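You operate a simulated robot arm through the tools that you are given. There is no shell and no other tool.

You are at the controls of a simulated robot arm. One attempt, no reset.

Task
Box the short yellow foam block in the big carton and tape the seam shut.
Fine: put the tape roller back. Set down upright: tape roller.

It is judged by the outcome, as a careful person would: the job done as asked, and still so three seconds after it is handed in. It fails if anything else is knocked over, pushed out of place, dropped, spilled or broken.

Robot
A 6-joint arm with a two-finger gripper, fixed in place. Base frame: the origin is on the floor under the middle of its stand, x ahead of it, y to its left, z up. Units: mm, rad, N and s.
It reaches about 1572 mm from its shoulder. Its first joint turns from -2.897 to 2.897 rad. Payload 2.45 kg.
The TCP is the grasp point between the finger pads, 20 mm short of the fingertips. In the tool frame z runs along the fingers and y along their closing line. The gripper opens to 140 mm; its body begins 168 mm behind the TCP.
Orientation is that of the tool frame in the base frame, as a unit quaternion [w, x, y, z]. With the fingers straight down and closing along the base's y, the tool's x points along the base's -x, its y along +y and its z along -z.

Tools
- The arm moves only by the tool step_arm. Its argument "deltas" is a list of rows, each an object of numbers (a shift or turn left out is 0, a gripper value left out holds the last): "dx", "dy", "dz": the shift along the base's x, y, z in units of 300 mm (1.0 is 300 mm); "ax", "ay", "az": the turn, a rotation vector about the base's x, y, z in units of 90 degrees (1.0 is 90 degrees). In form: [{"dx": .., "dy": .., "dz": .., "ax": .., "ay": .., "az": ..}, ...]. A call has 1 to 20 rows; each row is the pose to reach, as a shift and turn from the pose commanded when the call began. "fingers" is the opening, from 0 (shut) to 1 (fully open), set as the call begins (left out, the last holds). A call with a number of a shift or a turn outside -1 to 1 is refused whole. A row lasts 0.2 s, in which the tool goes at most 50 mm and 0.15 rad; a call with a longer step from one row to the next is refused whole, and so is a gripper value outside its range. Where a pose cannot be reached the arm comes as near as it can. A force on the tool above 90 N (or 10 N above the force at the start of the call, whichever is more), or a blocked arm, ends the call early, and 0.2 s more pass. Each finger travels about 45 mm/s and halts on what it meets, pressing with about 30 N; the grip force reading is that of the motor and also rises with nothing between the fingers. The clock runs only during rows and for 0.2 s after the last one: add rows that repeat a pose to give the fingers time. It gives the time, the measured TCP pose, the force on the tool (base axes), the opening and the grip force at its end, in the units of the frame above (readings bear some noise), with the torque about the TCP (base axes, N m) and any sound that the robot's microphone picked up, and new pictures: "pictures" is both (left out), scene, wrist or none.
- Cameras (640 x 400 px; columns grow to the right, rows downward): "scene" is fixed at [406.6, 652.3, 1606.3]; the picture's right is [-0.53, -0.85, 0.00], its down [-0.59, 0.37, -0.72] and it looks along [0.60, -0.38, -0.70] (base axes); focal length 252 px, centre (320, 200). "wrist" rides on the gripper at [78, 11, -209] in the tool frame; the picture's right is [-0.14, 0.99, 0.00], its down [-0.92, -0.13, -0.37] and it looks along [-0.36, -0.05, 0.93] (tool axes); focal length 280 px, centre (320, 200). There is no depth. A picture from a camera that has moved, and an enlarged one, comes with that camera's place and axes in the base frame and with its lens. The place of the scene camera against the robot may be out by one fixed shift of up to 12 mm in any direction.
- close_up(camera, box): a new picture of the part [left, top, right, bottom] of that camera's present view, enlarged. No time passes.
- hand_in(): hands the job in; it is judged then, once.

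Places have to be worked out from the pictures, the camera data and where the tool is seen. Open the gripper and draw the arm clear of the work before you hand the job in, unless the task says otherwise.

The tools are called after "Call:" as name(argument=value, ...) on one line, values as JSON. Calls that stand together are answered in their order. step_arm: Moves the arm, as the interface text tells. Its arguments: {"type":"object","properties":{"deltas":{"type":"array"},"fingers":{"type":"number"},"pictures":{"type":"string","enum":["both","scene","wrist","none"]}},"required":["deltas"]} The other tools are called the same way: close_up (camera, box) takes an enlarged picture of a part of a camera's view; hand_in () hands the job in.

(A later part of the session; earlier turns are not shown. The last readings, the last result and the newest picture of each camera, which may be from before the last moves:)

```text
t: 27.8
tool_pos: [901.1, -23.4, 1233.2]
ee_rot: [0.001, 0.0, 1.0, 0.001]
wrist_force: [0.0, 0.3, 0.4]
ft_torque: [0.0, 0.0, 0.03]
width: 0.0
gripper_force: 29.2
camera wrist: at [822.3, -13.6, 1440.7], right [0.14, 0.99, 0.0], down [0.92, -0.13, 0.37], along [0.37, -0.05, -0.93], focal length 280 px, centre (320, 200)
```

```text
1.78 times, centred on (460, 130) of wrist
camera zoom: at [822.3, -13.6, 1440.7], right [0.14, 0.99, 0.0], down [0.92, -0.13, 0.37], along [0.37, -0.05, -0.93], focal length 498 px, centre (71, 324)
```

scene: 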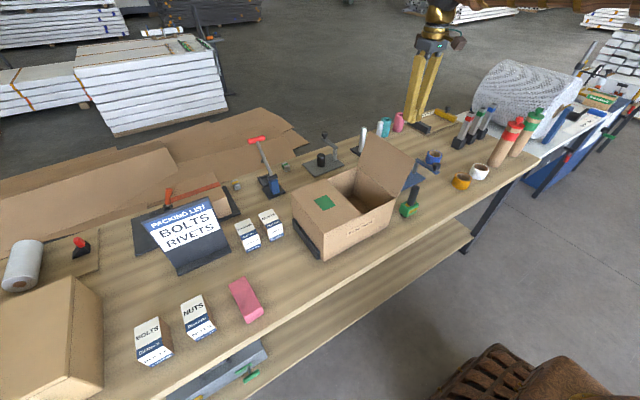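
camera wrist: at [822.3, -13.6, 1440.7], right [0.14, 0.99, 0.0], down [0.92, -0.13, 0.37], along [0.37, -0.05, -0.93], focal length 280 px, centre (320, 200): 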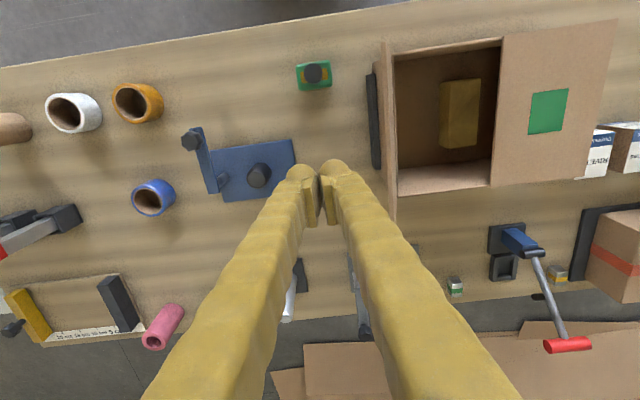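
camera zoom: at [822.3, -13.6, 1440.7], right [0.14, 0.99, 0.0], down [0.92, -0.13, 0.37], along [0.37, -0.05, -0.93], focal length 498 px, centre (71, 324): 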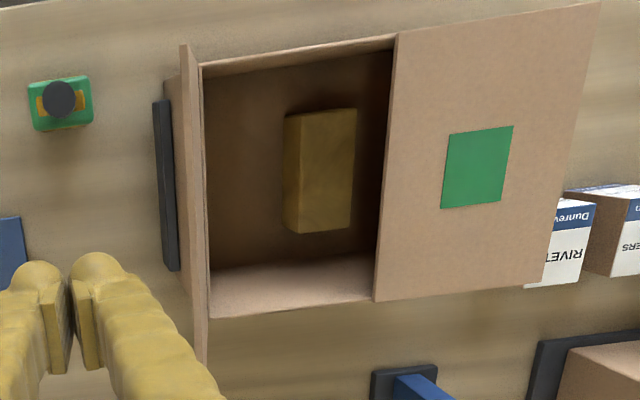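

The roller stands at about (802, −19) with a vertical handle ≈28 mm thick up to z≈987; its wheel axis lies along y, so it already rolls along x, the seam direction. Now I lower beside the −y flap.

Call:
step_arm(deltas=[{"dz": -0.14}, {"dz": -0.28}, {"dz": -0.417}, {"dz": -0.417}])

```text
t: 28.8
tool_pos: [900.3, -22.3, 1108.6]
ee_rot: [0.001, 0.0, 1.0, 0.0]
wrist_force: [-0.4, -0.3, -0.2]
ft_torque: [0.0, 0.01, -0.02]
width: 0.1
gripper_force: 28.7
camera wrist: at [822.8, -12.4, 1315.8], right [0.14, 0.99, 0.0], down [0.92, -0.13, 0.37], along [0.37, -0.05, -0.93], focal length 280 px, centre (320, 200)
```

scene: 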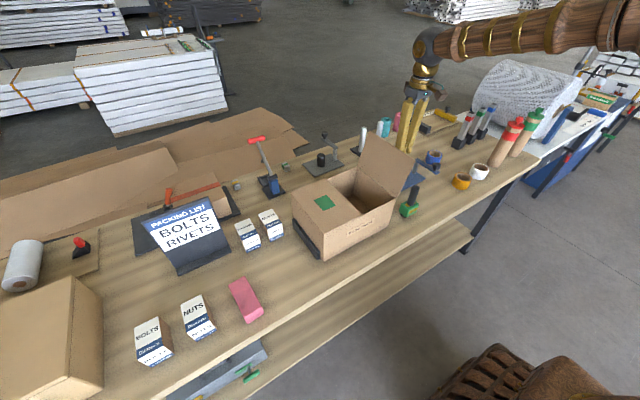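
wrist: 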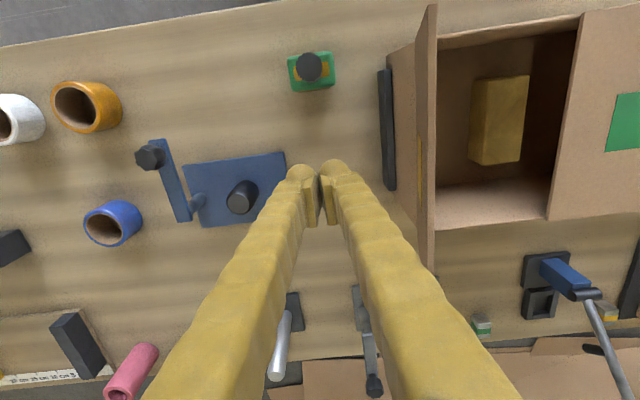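

The fingers are just outside the −y flap with room to spare. I push it over in +y, slowly through vertical.

Call:
step_arm(deltas=[{"dy": 0.1}, {"dy": 0.18}, {"dy": 0.23}, {"dy": 0.28}, {"dy": 0.33}, {"dy": 0.38}, {"dy": 0.43}], pictures="none")

Call:
step_arm(deltas=[{"dy": 0.045}, {"dy": 0.09}, {"dy": 0.135, "dz": -0.025}, {"dy": 0.173, "dz": -0.053}, {"dy": 0.205, "dz": -0.093}, {"dy": 0.237, "dz": -0.133}, {"dy": 0.254, "dz": -0.175}, {"dy": 0.27, "dz": -0.217}])

```text
t: 30.4
tool_pos: [901.1, 102.7, 1109.4]
ee_rot: [0.001, 0.001, 1.0, 0.0]
wrist_force: [0.6, 0.4, -0.2]
ft_torque: [0.0, 0.0, -0.02]
width: 0.0
gripper_force: 29.3
```

```text
t: 32.2
tool_pos: [901.3, 185.5, 1045.0]
ee_rot: [-0.001, 0.0, 1.0, 0.0]
wrist_force: [0.4, 0.6, 0.4]
ft_torque: [0.01, -0.02, -0.02]
width: 0.0
gripper_force: 29.3
camera wrist: at [822.7, 195.0, 1252.3], right [0.14, 0.99, 0.0], down [0.92, -0.13, 0.37], along [0.37, -0.05, -0.93], focal length 280 px, centre (320, 200)
```

scene: 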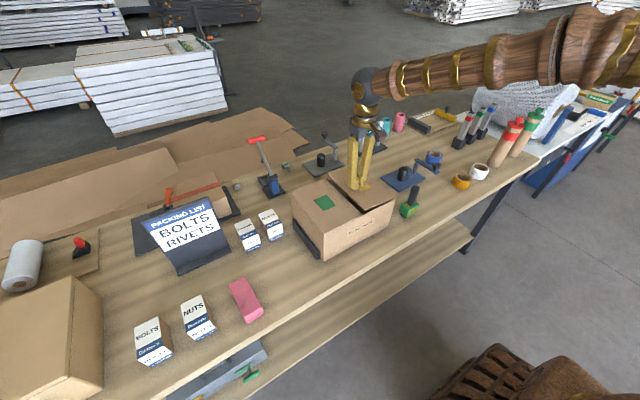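
wrist: 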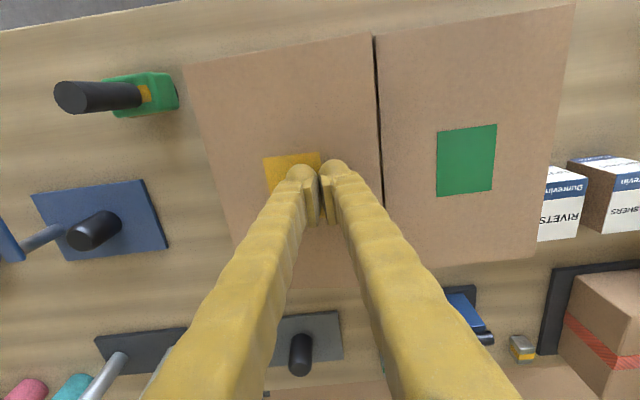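

The second flap is almost down. I press it gently for the remaining distance.

Call:
step_arm(deltas=[{"dz": -0.025}, {"dz": -0.045}, {"dz": -0.058}, {"dz": -0.067}])

```text
t: 33.2
tool_pos: [901.0, 184.0, 1027.4]
ee_rot: [0.003, 0.0, 1.0, 0.0]
wrist_force: [-1.7, 1.3, 39.7]
ft_torque: [-0.25, 0.11, 0.0]
width: 6.0
gripper_force: 29.2
camera wrist: at [822.1, 194.9, 1234.7], right [0.14, 0.99, 0.0], down [0.92, -0.13, 0.37], along [0.37, -0.05, -0.93], focal length 280 px, centre (320, 200)
```

scene: 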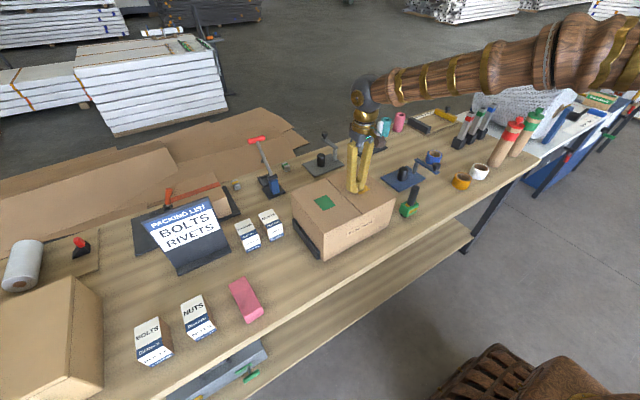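
wrist: 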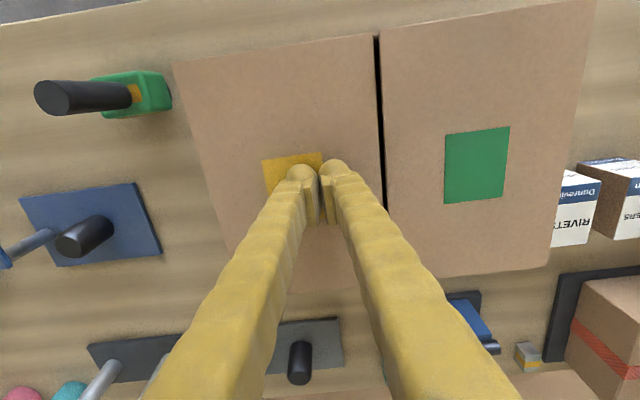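

Both flaps are flat, contact surface about z≈1006. I lift away and check that both stay shut, and view the seam.

Call:
step_arm(deltas=[{"dz": 0.05}, {"dz": 0.15}, {"dz": 0.3}, {"dz": 0.45, "dy": 0.05}, {"dz": 0.6, "dy": 0.15}, {"dz": 0.7, "dy": 0.15}])

Call:
close_up(camera="scene", box=[270, 120, 430, 270])

Call:
close_up(camera="wrist", box=[150, 0, 550, 250])

```text
refused: row 5 steps farther than a row can; nothing moved
```

```text
2.67 times, centred on (350, 195) of scene
camera zoom: at [406.6, 652.3, 1606.3], right [-0.53, -0.85, 0.0], down [-0.59, 0.37, -0.72], along [0.6, -0.38, -0.7], focal length 673 px, centre (240, 213)
```

zoom: 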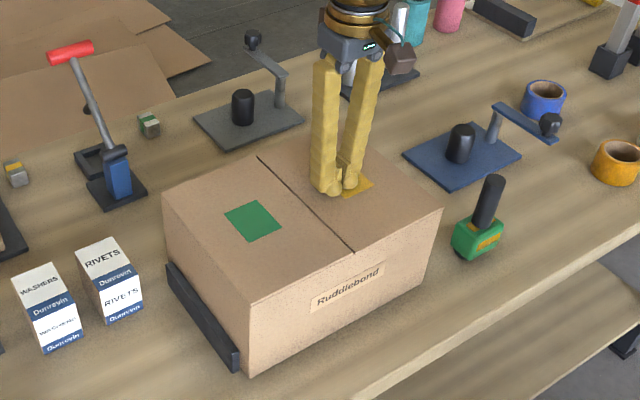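

```text
1.60 times, centred on (350, 125) of wrist
camera zoom: at [822.1, 194.9, 1234.7], right [0.14, 0.99, 0.0], down [0.92, -0.13, 0.37], along [0.37, -0.05, -0.93], focal length 449 px, centre (272, 320)
```

zoom: 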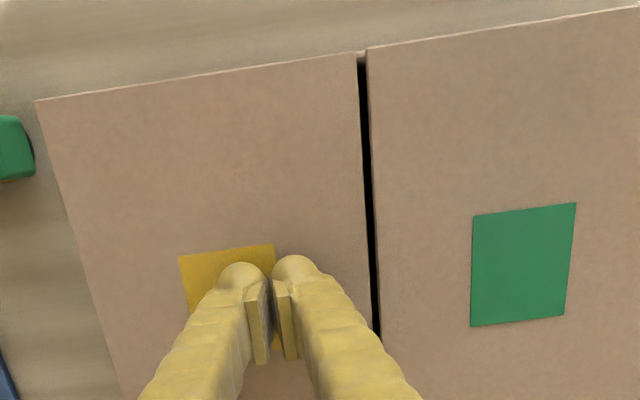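

The step was too long and was refused; the flaps look flat with the seam at about y≈239. I lift away with smaller steps.

Call:
step_arm(deltas=[{"dz": 0.05}, {"dz": 0.18}, {"dz": 0.32}, {"dz": 0.46, "dy": 0.05}, {"dz": 0.6, "dy": 0.11}, {"dz": 0.7, "dy": 0.17}, {"dz": 0.7, "dy": 0.17}])

Call:
close_up(camera="scene", box=[270, 120, 430, 270])

Call:
close_up(camera="wrist", box=[150, 0, 550, 250])

```text
t: 34.8
tool_pos: [900.0, 237.0, 1234.9]
ee_rot: [0.0, 0.0, 1.0, 0.0]
wrist_force: [-0.5, -0.6, 0.0]
ft_torque: [0.01, 0.02, -0.01]
width: 0.0
gripper_force: 29.4
camera wrist: at [823.0, 248.1, 1442.7], right [0.14, 0.99, 0.0], down [0.92, -0.13, 0.37], along [0.37, -0.05, -0.93], focal length 280 px, centre (320, 200)
```

scene: 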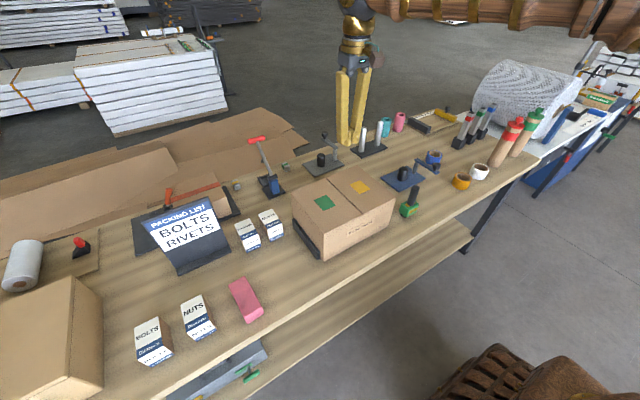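
wrist: 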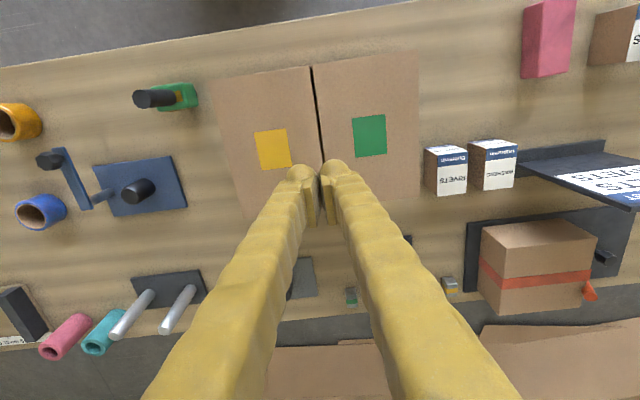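

```text
2.67 times, centred on (350, 195) of scene
camera zoom: at [406.6, 652.3, 1606.3], right [-0.53, -0.85, 0.0], down [-0.59, 0.37, -0.72], along [0.6, -0.38, -0.7], focal length 673 px, centre (240, 213)
```

zoom: 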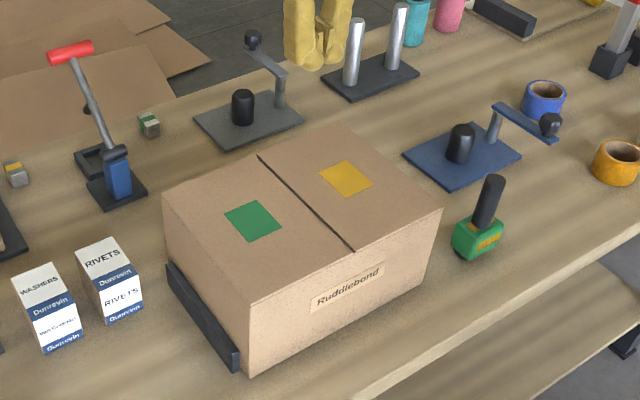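

```text
1.60 times, centred on (350, 125) of wrist
camera zoom: at [823.0, 248.1, 1442.7], right [0.14, 0.99, 0.0], down [0.92, -0.13, 0.37], along [0.37, -0.05, -0.93], focal length 449 px, centre (272, 320)
```

zoom: 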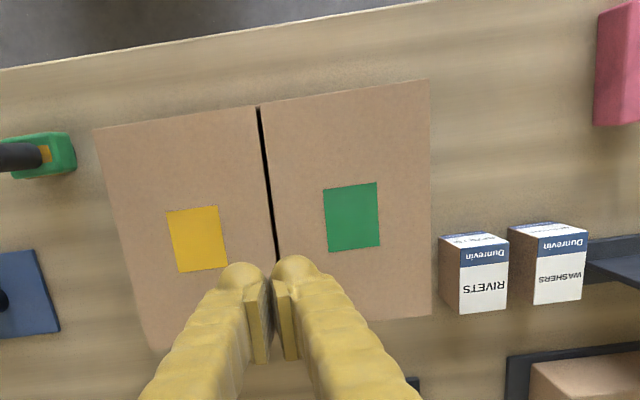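

Both flaps stay shut, with the seam at y≈239 from x≈793 to 1012. To hold the handle firmly against drag along the seam, I'll grip it with the fingers closing along x, so I turn the gripper 90° about z here at a safe height and open it halfway.

Call:
step_arm(deltas=[{"az": 0.09}, {"az": 0.18}, {"az": 0.27}, {"az": 0.36}, {"az": 0.45}, {"az": 0.54}, {"az": 0.63}, {"az": 0.72}, {"az": 0.81}, {"az": 0.9}, {"az": 0.96}, {"az": 1.0}, {"az": 1.0}], fingers=0.5)

```text
t: 37.6
tool_pos: [901.1, 236.5, 1234.1]
ee_rot: [0.001, -0.707, 0.708, 0.001]
wrist_force: [0.5, 0.3, -0.6]
ft_torque: [-0.01, 0.01, -0.02]
width: 69.8
gripper_force: 0.1
camera wrist: at [890.8, 157.7, 1442.0], right [-0.99, 0.14, 0.0], down [0.13, 0.92, 0.37], along [0.05, 0.37, -0.93], focal length 280 px, centre (320, 200)
```

scene: 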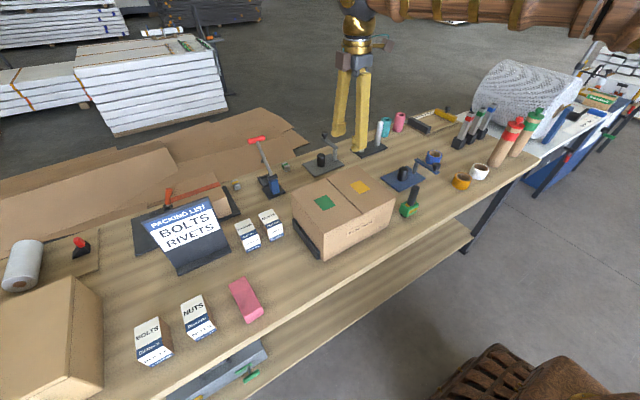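
wrist: 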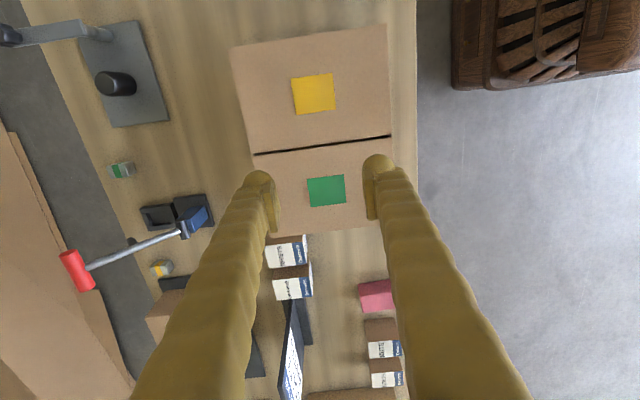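

The turn worked. I move to above the roller at z≈1120 for a centred look from above.

Call:
step_arm(deltas=[{"dx": -0.045, "dy": -0.12, "dz": -0.03}, {"dx": -0.09, "dy": -0.24, "dz": -0.08}, {"dx": -0.136, "dy": -0.36, "dz": -0.14}, {"dx": -0.183, "dy": -0.48, "dz": -0.2}, {"dx": -0.23, "dy": -0.6, "dz": -0.26}, {"dx": -0.276, "dy": -0.72, "dz": -0.32}, {"dx": -0.327, "dy": -0.83, "dz": -0.38}, {"dx": -0.327, "dy": -0.85, "dz": -0.38}, {"dx": -0.327, "dy": -0.85, "dz": -0.38}])

Call:
close_up(camera="wrist", box=[220, 100, 420, 260])

Call:
close_up(camera="scene", box=[380, 150, 460, 230])

```text
t: 39.6
tool_pos: [804.1, -19.7, 1120.1]
ee_rot: [0.0, 0.708, -0.707, -0.001]
wrist_force: [0.3, -0.5, -0.6]
ft_torque: [0.0, -0.02, 0.02]
width: 70.0
gripper_force: 0.1
camera wrist: at [792.5, -98.2, 1329.0], right [-0.99, 0.14, 0.0], down [0.13, 0.92, 0.37], along [0.05, 0.37, -0.93], focal length 280 px, centre (320, 200)
```

scene: 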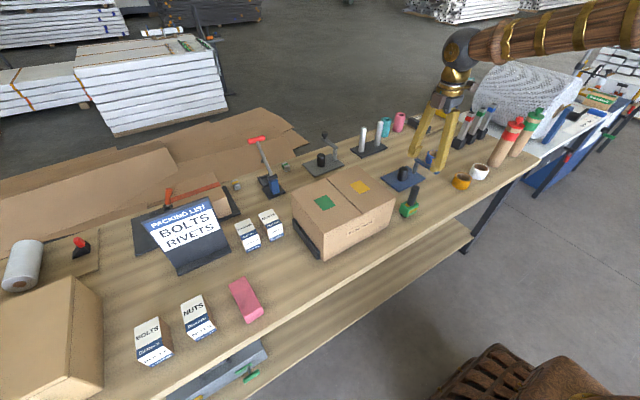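
wrist: 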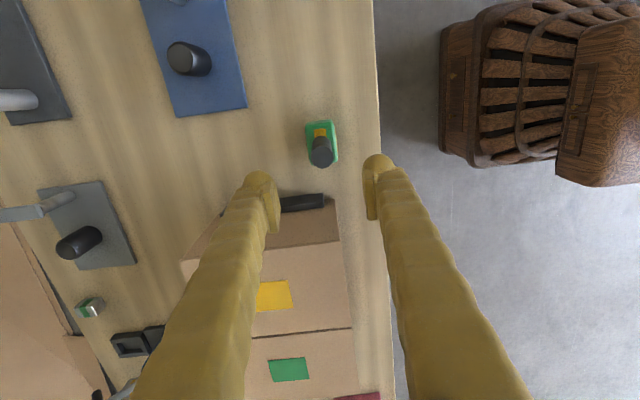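

```text
2.50 times, centred on (320, 180) of wrist
camera zoom: at [792.5, -98.2, 1329.0], right [-0.99, 0.14, 0.0], down [0.13, 0.92, 0.37], along [0.05, 0.37, -0.93], focal length 701 px, centre (320, 250)
```

zoom: 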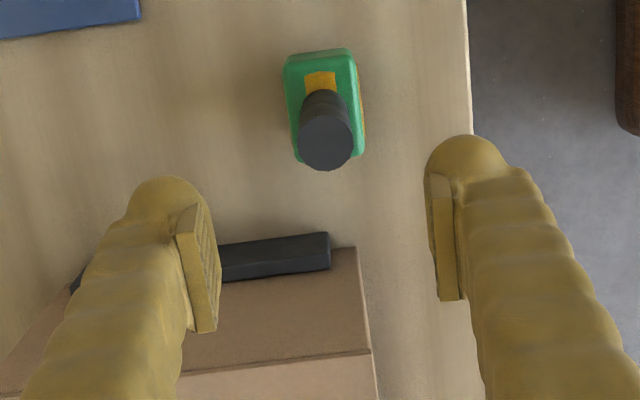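

```text
5.00 times, centred on (420, 190) of scene
camera zoom: at [406.6, 652.3, 1606.3], right [-0.53, -0.85, 0.0], down [-0.59, 0.37, -0.72], along [0.6, -0.38, -0.7], focal length 1262 px, centre (-180, 250)
```

zoom: 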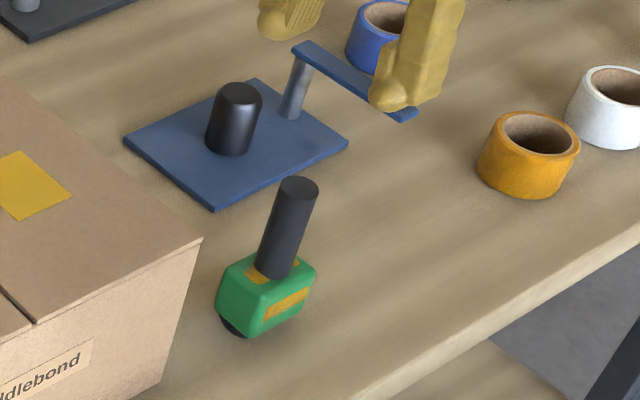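

The handle top is at about (801, −18), centred under the gripper. I descend to z≈938, around the handle but clear of the green body.

Call:
step_arm(deltas=[{"dz": -0.14}, {"dz": -0.28}, {"dz": -0.4}, {"dz": -0.5}, {"dz": -0.57}, {"dz": -0.609}, {"dz": -0.609}])

Call:
close_up(camera="scene", box=[370, 130, 460, 230])

```text
t: 41.2
tool_pos: [800.7, -19.1, 938.5]
ee_rot: [0.0, 0.707, -0.707, -0.001]
wrist_force: [-0.4, 0.8, 0.2]
ft_torque: [-0.01, 0.02, -0.02]
width: 70.2
gripper_force: 0.0
camera wrist: at [791.0, -98.2, 1145.4], right [-0.99, 0.14, 0.0], down [0.13, 0.92, 0.37], along [0.05, 0.37, -0.93], focal length 280 px, centre (320, 200)
```

scene: 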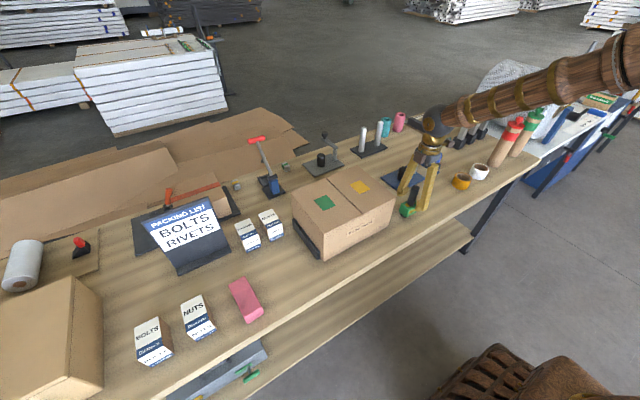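
wrist: 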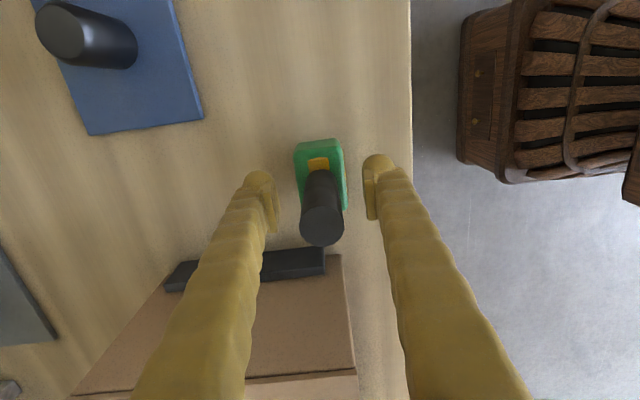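

```text
4.00 times, centred on (415, 180) of scene
camera zoom: at [406.6, 652.3, 1606.3], right [-0.53, -0.85, 0.0], down [-0.59, 0.37, -0.72], along [0.6, -0.38, -0.7], focal length 1010 px, centre (-60, 280)
```

zoom: 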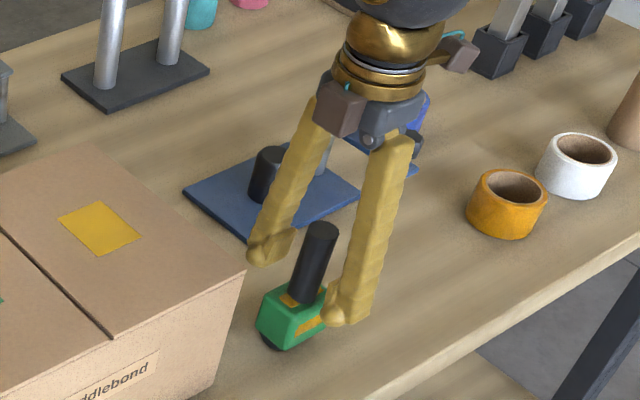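

The handle runs through the grasp point between the pads. I close the fingers on it.

Call:
step_arm(deltas=[{}, {}, {}, {}, {}, {}], fingers=0.0)

Call:
close_up(camera="scene", box=[370, 130, 460, 230])

```text
t: 42.6
tool_pos: [801.2, -19.2, 937.6]
ee_rot: [0.001, -0.707, 0.707, 0.0]
wrist_force: [-0.5, -0.1, -0.3]
ft_torque: [-0.03, 0.06, 0.0]
width: 26.8
gripper_force: 30.4
camera wrist: at [791.0, -98.2, 1145.6], right [-0.99, 0.14, 0.0], down [0.13, 0.92, 0.37], along [0.05, 0.37, -0.93], focal length 280 px, centre (320, 200)
```

scene: 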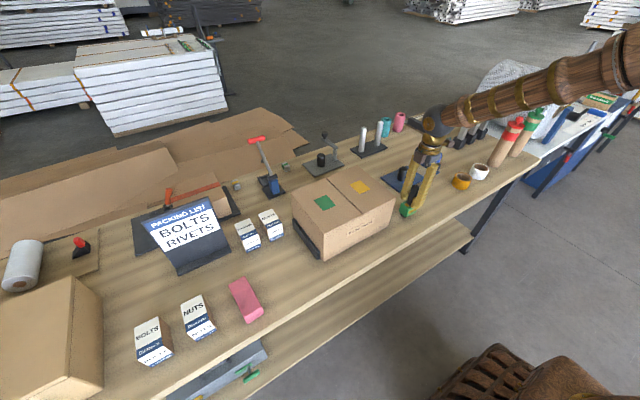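
wrist: 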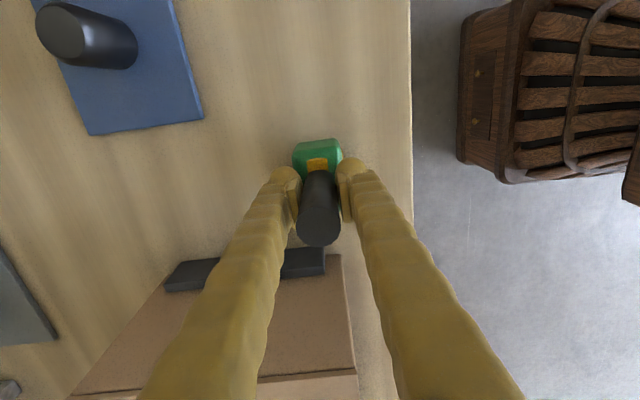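

```text
4.00 times, centred on (415, 180) of scene
camera zoom: at [406.6, 652.3, 1606.3], right [-0.53, -0.85, 0.0], down [-0.59, 0.37, -0.72], along [0.6, -0.38, -0.7], focal length 1010 px, centre (-60, 280)
```

zoom: 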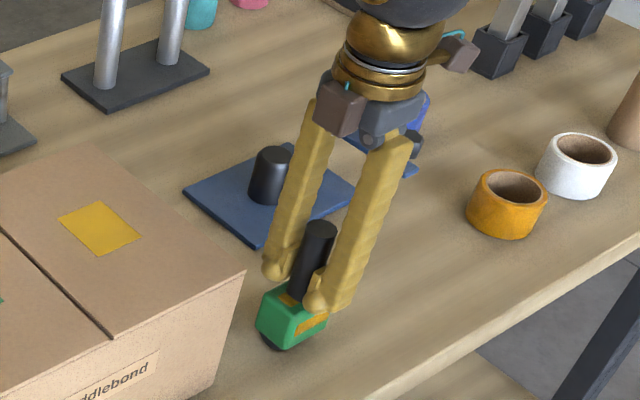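

The handle is held (26.8 mm). I lift the roller straight up, well above the carton's top.

Call:
step_arm(deltas=[{"dz": 0.05}, {"dz": 0.15}, {"dz": 0.28}, {"dz": 0.42}, {"dz": 0.56}, {"dz": 0.7}, {"dz": 0.8}, {"dz": 0.8}])

Call:
close_up(camera="scene", box=[370, 80, 460, 190])

Call:
close_up(camera="wrist", box=[240, 110, 400, 270])

```text
t: 44.4
tool_pos: [800.9, -18.5, 1180.3]
ee_rot: [0.001, -0.707, 0.707, 0.0]
wrist_force: [-0.7, -0.1, -4.2]
ft_torque: [0.02, 0.03, 0.01]
width: 26.7
gripper_force: 30.8
camera wrist: at [790.2, -97.0, 1388.3], right [-0.99, 0.14, 0.0], down [0.13, 0.92, 0.37], along [0.05, 0.37, -0.93], focal length 280 px, centre (320, 200)
```

scene: 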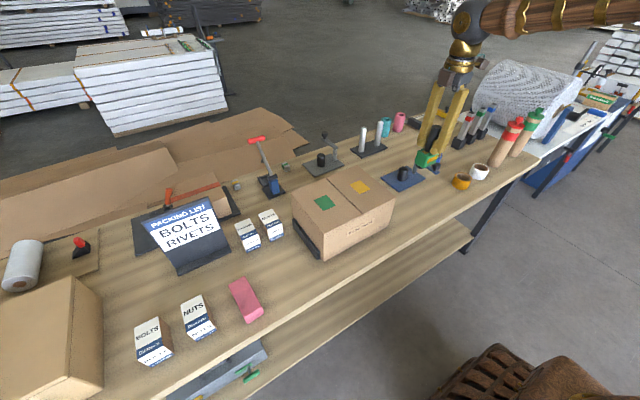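
wrist: 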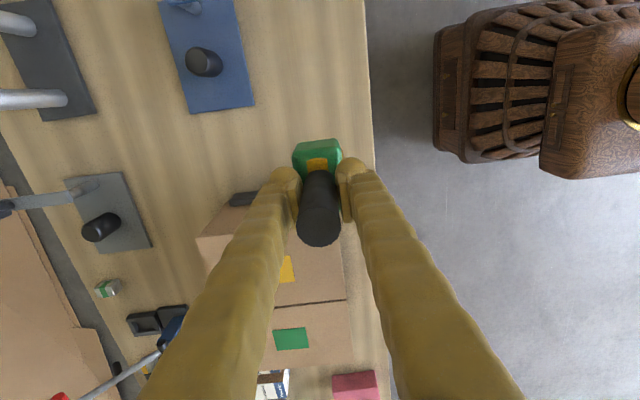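

```text
3.64 times, centred on (415, 135) of scene
camera zoom: at [406.6, 652.3, 1606.3], right [-0.53, -0.85, 0.0], down [-0.59, 0.37, -0.72], along [0.6, -0.38, -0.7], focal length 918 px, centre (-26, 436)
```

zoom: 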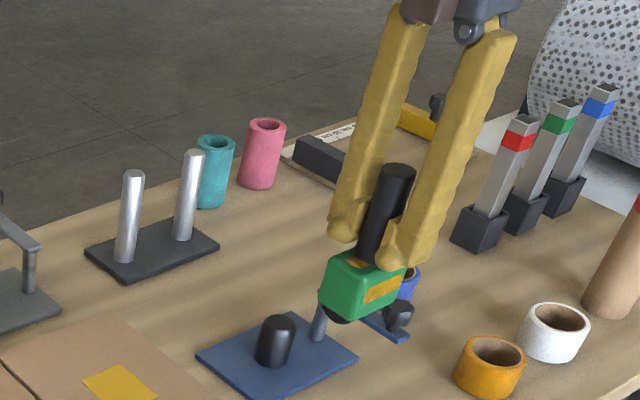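

```text
2.50 times, centred on (320, 190) of wrist
camera zoom: at [790.2, -97.0, 1388.3], right [-0.99, 0.14, 0.0], down [0.13, 0.92, 0.37], along [0.05, 0.37, -0.93], focal length 701 px, centre (320, 225)
```

zoom: 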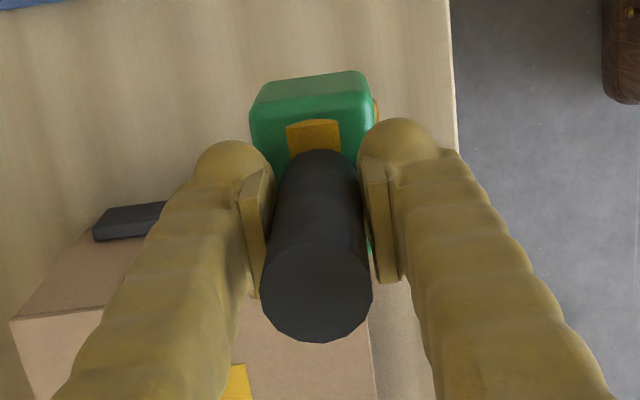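

The roller hangs upright (about 4 N). I carry it over the front end of the seam, keeping it well above the carton.

Call:
step_arm(deltas=[{"dy": 0.1}, {"dy": 0.24}, {"dy": 0.38}, {"dy": 0.52}, {"dy": 0.66}, {"dy": 0.78}, {"dy": 0.862}, {"dy": 0.862, "dz": -0.08}, {"dy": 0.862, "dz": -0.16}, {"dy": 0.862, "dz": -0.16}])

Call:
close_up(camera="scene", box=[280, 100, 420, 260])

Call:
close_up(camera="wrist", box=[200, 80, 440, 280])

```text
t: 46.6
tool_pos: [802.1, 239.7, 1130.3]
ee_rot: [-0.001, 0.707, -0.707, -0.001]
wrist_force: [0.3, -0.2, -4.6]
ft_torque: [-0.02, 0.05, 0.0]
width: 26.9
gripper_force: 29.7
camera wrist: at [792.8, 161.2, 1337.6], right [-0.99, 0.14, 0.0], down [0.13, 0.92, 0.37], along [0.05, 0.37, -0.93], focal length 280 px, centre (320, 200)
```

scene: 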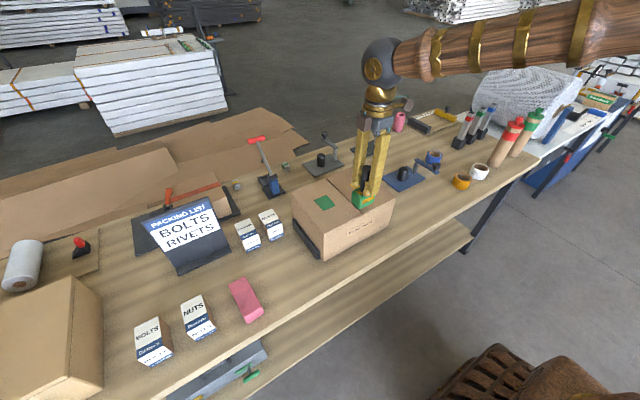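
wrist: 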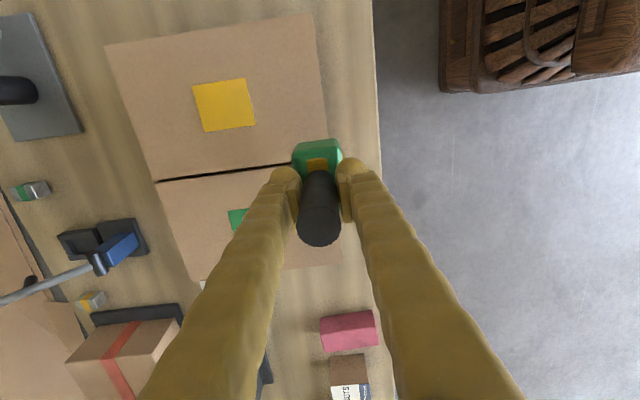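

```text
2.50 times, centred on (350, 180) of scene
camera zoom: at [406.6, 652.3, 1606.3], right [-0.53, -0.85, 0.0], down [-0.59, 0.37, -0.72], along [0.6, -0.38, -0.7], focal length 631 px, centre (245, 250)
```

zoom: 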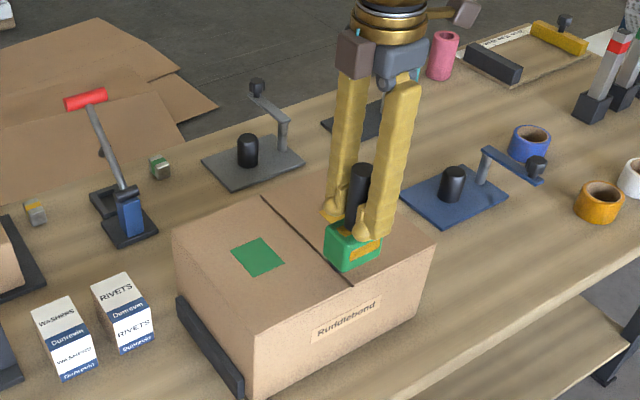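

```text
2.00 times, centred on (320, 180) of wrist
camera zoom: at [792.8, 161.2, 1337.6], right [-0.99, 0.14, 0.0], down [0.13, 0.92, 0.37], along [0.05, 0.37, -0.93], focal length 561 px, centre (320, 240)
```

zoom: 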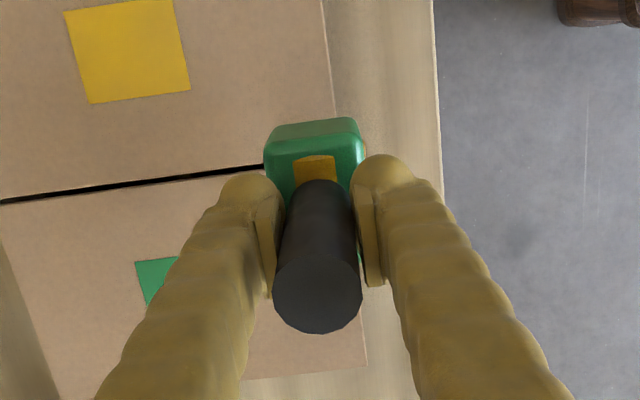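

The seam runs under the roller at y≈240–241, and the roller is upright. I lower it at the front end (x≈798) until just about touching.

Call:
step_arm(deltas=[{"dx": -0.007, "dz": -0.04}, {"dx": -0.014, "dy": 0.002, "dz": -0.07}, {"dx": -0.014, "dy": 0.002, "dz": -0.095}, {"dx": -0.014, "dy": 0.002, "dz": -0.11}, {"dx": -0.014, "dy": 0.002, "dz": -0.11}])

Call:
close_up(camera="scene", box=[300, 140, 420, 250])

```text
t: 47.8
tool_pos: [798.7, 240.9, 1098.6]
ee_rot: [0.002, -0.707, 0.707, 0.0]
wrist_force: [-2.6, 1.2, 10.5]
ft_torque: [0.11, -0.1, 0.01]
width: 26.7
gripper_force: 30.1
camera wrist: at [788.1, 161.5, 1305.0], right [-0.99, 0.14, 0.0], down [0.13, 0.92, 0.37], along [0.05, 0.37, -0.93], focal length 280 px, centre (320, 200)
```

scene: 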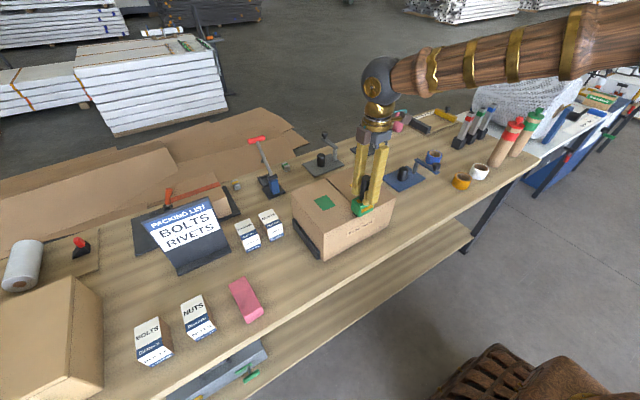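
wrist: 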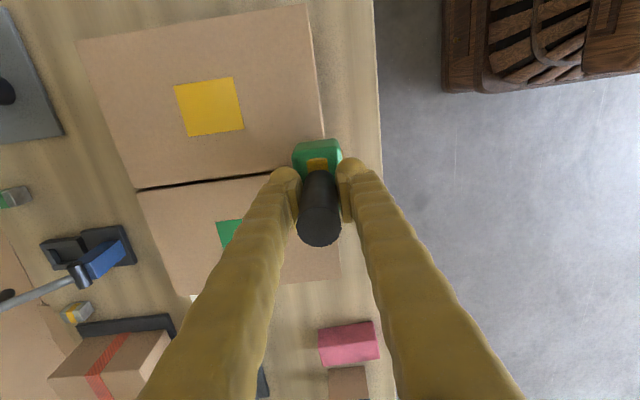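

```text
3.64 times, centred on (360, 195) of scene
camera zoom: at [406.6, 652.3, 1606.3], right [-0.53, -0.85, 0.0], down [-0.59, 0.37, -0.72], along [0.6, -0.38, -0.7], focal length 918 px, centre (174, 218)
```

zoom: 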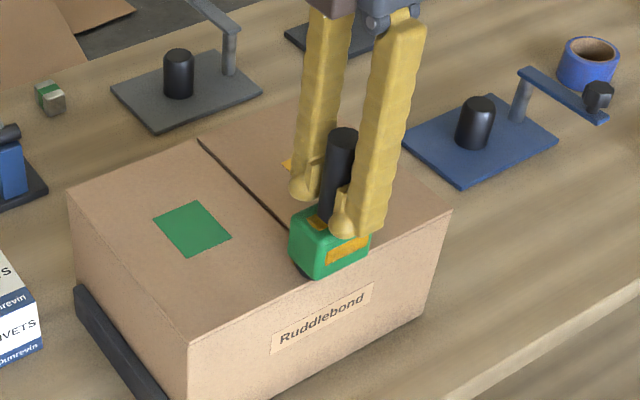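

Contact made (about 15 N net down at z≈1098). I begin rolling slowly in +x for the first 75 mm, and check whether tape is laid.

Call:
step_arm(deltas=[{"dx": 0.02, "dz": -0.002}, {"dx": 0.06, "dz": -0.002}, {"dx": 0.1, "dz": -0.002}, {"dx": 0.14, "dz": -0.002}, {"dx": 0.18, "dz": -0.002}, {"dx": 0.22, "dz": -0.002}, {"dx": 0.25, "dz": -0.002}])

Call:
close_up(camera="scene", box=[300, 140, 420, 250])

Call:
close_up(camera="wrist", box=[200, 80, 440, 280])

```text
t: 49.4
tool_pos: [873.8, 241.5, 1095.7]
ee_rot: [0.0, 0.707, -0.707, 0.0]
wrist_force: [-9.7, 0.6, 24.4]
ft_torque: [-0.03, 0.2, -0.01]
width: 26.6
gripper_force: 29.6
camera wrist: at [863.8, 162.2, 1303.6], right [-0.99, 0.14, 0.0], down [0.13, 0.92, 0.37], along [0.05, 0.37, -0.93], focal length 280 px, centre (320, 200)
```

scene: 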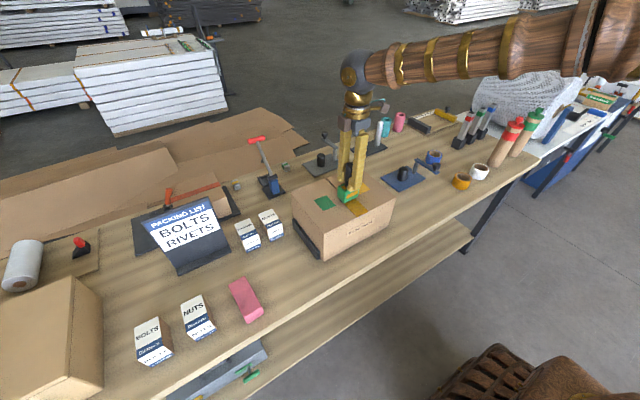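
wrist: 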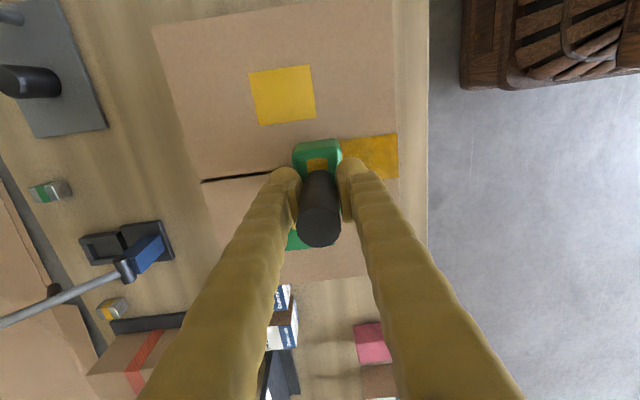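

```text
3.64 times, centred on (360, 195) of scene
camera zoom: at [406.6, 652.3, 1606.3], right [-0.53, -0.85, 0.0], down [-0.59, 0.37, -0.72], along [0.6, -0.38, -0.7], focal length 918 px, centre (174, 218)
```

zoom: 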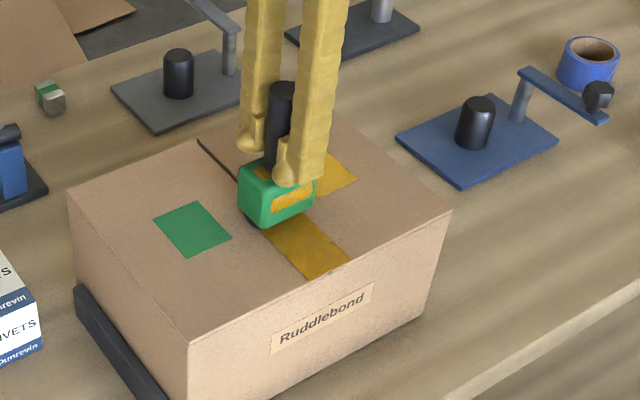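

```text
2.00 times, centred on (320, 180) of wrist
camera zoom: at [863.8, 162.2, 1303.6], right [-0.99, 0.14, 0.0], down [0.13, 0.92, 0.37], along [0.05, 0.37, -0.93], focal length 561 px, centre (320, 240)
```

zoom: 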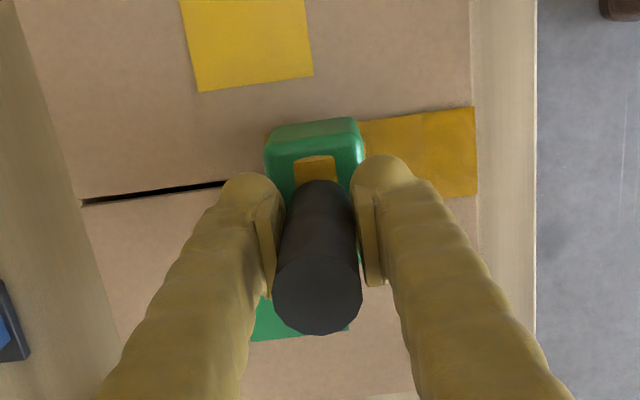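

Orange tape is being laid centred over the seam from the front edge, and the carton isn't moving. I continue the roll to the back edge (x≈1010).

Call:
step_arm(deltas=[{"dx": 0.03}, {"dx": 0.07}, {"dx": 0.11}, {"dx": 0.15}, {"dx": 0.19}, {"dx": 0.23}, {"dx": 0.27}, {"dx": 0.31}, {"dx": 0.35}, {"dx": 0.39}, {"dx": 0.42}, {"dx": 0.445}, {"dx": 0.457}, {"dx": 0.457}])

Call:
close_up(camera="scene", box=[280, 120, 420, 260])

Call:
close_up(camera="wrist", box=[200, 80, 440, 280])

```text
t: 52.4
tool_pos: [1010.7, 239.7, 1096.1]
ee_rot: [0.0, -0.706, 0.708, 0.001]
wrist_force: [-1.6, 2.1, 6.9]
ft_torque: [0.12, 0.19, -0.02]
width: 26.9
gripper_force: 30.4
camera wrist: at [1000.9, 161.8, 1303.7], right [-0.99, 0.14, 0.0], down [0.13, 0.92, 0.37], along [0.05, 0.37, -0.93], focal length 280 px, centre (320, 200)
```

scene: 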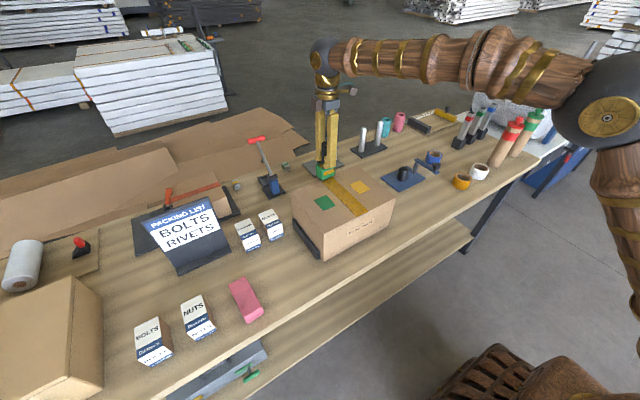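
wrist: 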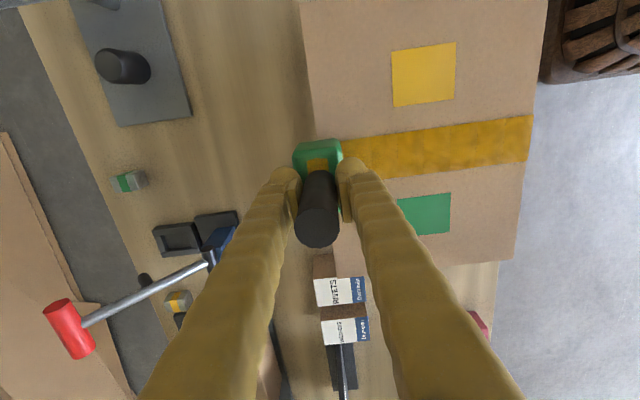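

```text
2.86 times, centred on (350, 190) of scene
camera zoom: at [406.6, 652.3, 1606.3], right [-0.53, -0.85, 0.0], down [-0.59, 0.37, -0.72], along [0.6, -0.38, -0.7], focal length 721 px, centre (234, 229)
```

zoom: 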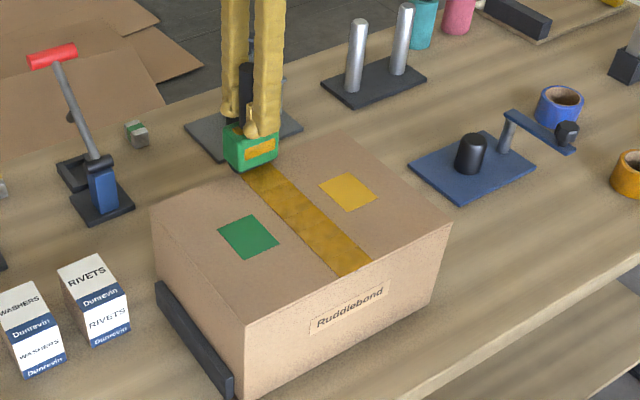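

```text
2.00 times, centred on (320, 180) of wrist
camera zoom: at [1000.9, 161.8, 1303.7], right [-0.99, 0.14, 0.0], down [0.13, 0.92, 0.37], along [0.05, 0.37, -0.93], focal length 561 px, centre (320, 240)
```

zoom: 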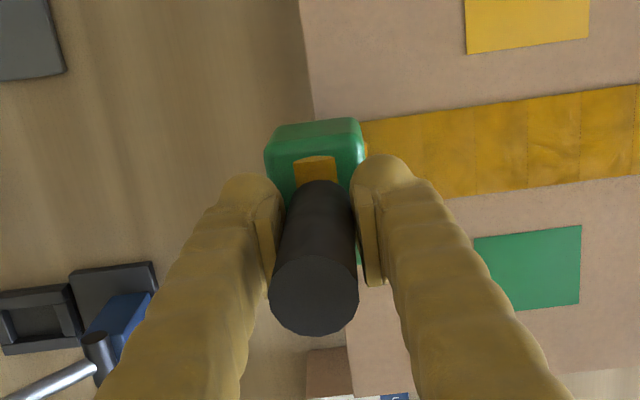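

The roller has reached the back edge with tape along the seam behind it. I lift straight up and inspect.

Call:
step_arm(deltas=[{"dz": 0.04}, {"dz": 0.12}, {"dz": 0.22}, {"dz": 0.34}, {"dz": 0.34}])

Call:
close_up(camera="scene", box=[280, 120, 420, 260])

Call:
close_up(camera="wrist", box=[200, 20, 560, 280])

```text
t: 53.6
tool_pos: [1011.3, 241.5, 1199.5]
ee_rot: [-0.001, 0.707, -0.707, 0.0]
wrist_force: [-0.6, 0.7, -5.0]
ft_torque: [0.0, -0.05, -0.01]
width: 26.8
gripper_force: 30.2
camera wrist: at [1001.8, 162.4, 1407.0], right [-0.99, 0.14, 0.0], down [0.13, 0.92, 0.37], along [0.05, 0.37, -0.93], focal length 280 px, centre (320, 200)
```

scene: 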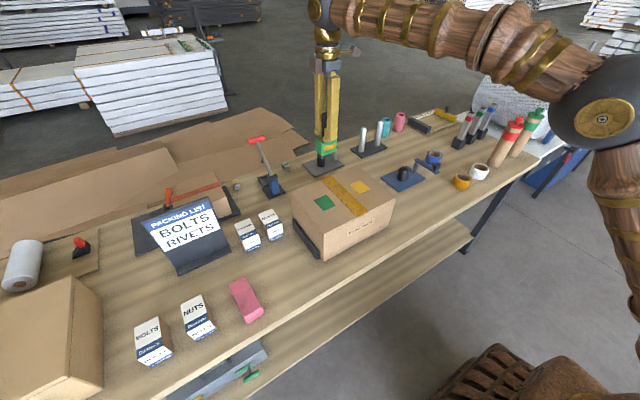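
wrist: 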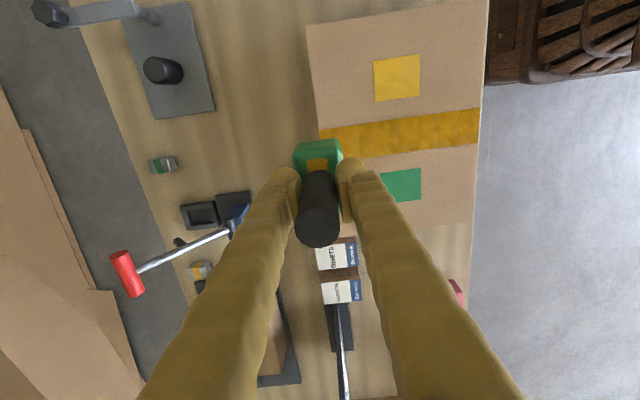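

```text
2.86 times, centred on (350, 190) of scene
camera zoom: at [406.6, 652.3, 1606.3], right [-0.53, -0.85, 0.0], down [-0.59, 0.37, -0.72], along [0.6, -0.38, -0.7], focal length 721 px, centre (234, 229)
```

zoom: 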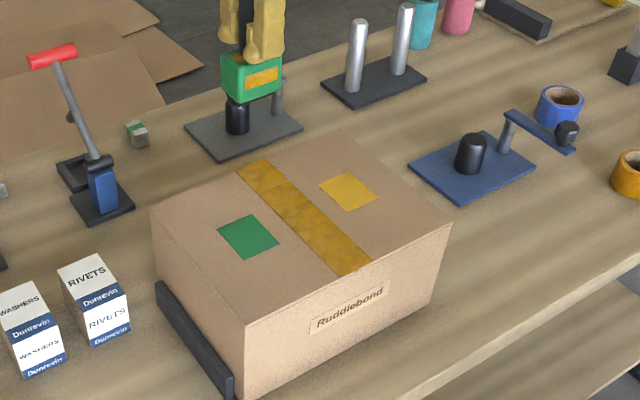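

```text
1.54 times, centred on (380, 150) of wrist
camera zoom: at [1001.8, 162.4, 1407.0], right [-0.99, 0.14, 0.0], down [0.13, 0.92, 0.37], along [0.05, 0.37, -0.93], focal length 431 px, centre (228, 277)
```

zoom: 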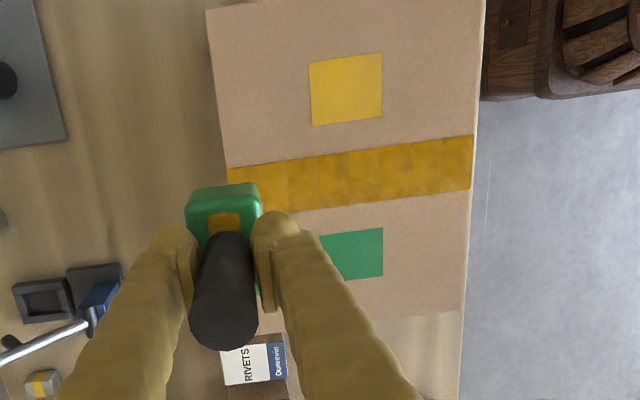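

The tape covers the whole seam from front to back edge. I carry the roller back over to its original spot, staying high.

Call:
step_arm(deltas=[{"dx": -0.05, "dy": -0.06}, {"dx": -0.14, "dy": -0.17}, {"dx": -0.23, "dy": -0.285}, {"dx": -0.32, "dy": -0.4}, {"dx": -0.41, "dy": -0.51}, {"dx": -0.5, "dy": -0.625}, {"dx": -0.59, "dy": -0.735}, {"dx": -0.66, "dy": -0.82}, {"dx": -0.693, "dy": -0.864}, {"dx": -0.693, "dy": -0.864}])

Call:
close_up(camera="wrist", box=[200, 80, 440, 280])

```text
t: 55.8
tool_pos: [803.6, -19.8, 1198.5]
ee_rot: [0.0, -0.707, 0.707, 0.0]
wrist_force: [-1.1, 0.2, -4.9]
ft_torque: [-0.03, 0.0, 0.0]
width: 27.1
gripper_force: 30.5
camera wrist: at [792.5, -97.3, 1405.5], right [-0.99, 0.14, 0.0], down [0.13, 0.92, 0.37], along [0.05, 0.37, -0.93], focal length 280 px, centre (320, 200)
```

scene: 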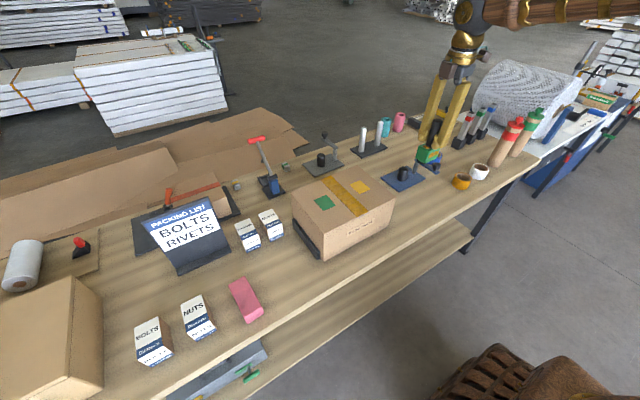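
wrist: 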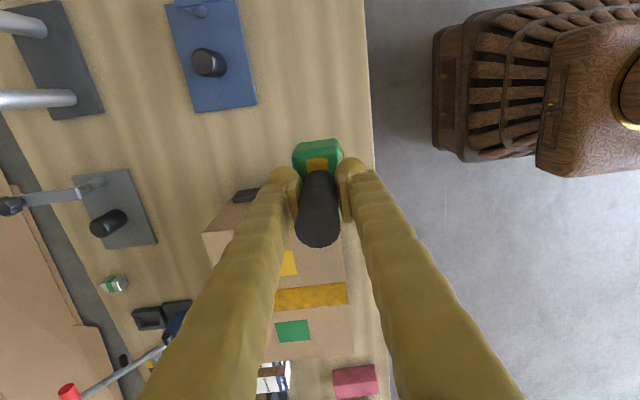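

```text
2.00 times, centred on (320, 180) of wrist
camera zoom: at [792.5, -97.3, 1405.5], right [-0.99, 0.14, 0.0], down [0.13, 0.92, 0.37], along [0.05, 0.37, -0.93], focal length 561 px, centre (320, 240)
```

zoom: 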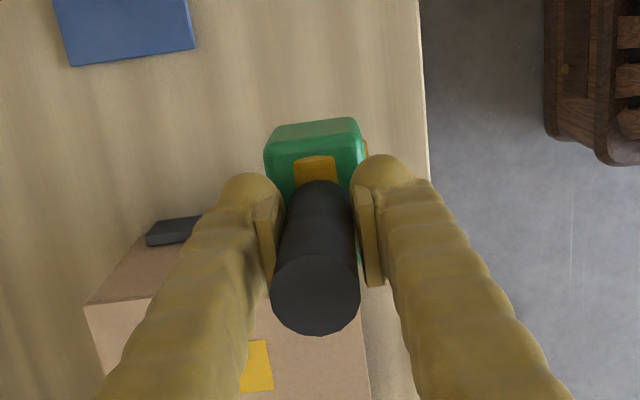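

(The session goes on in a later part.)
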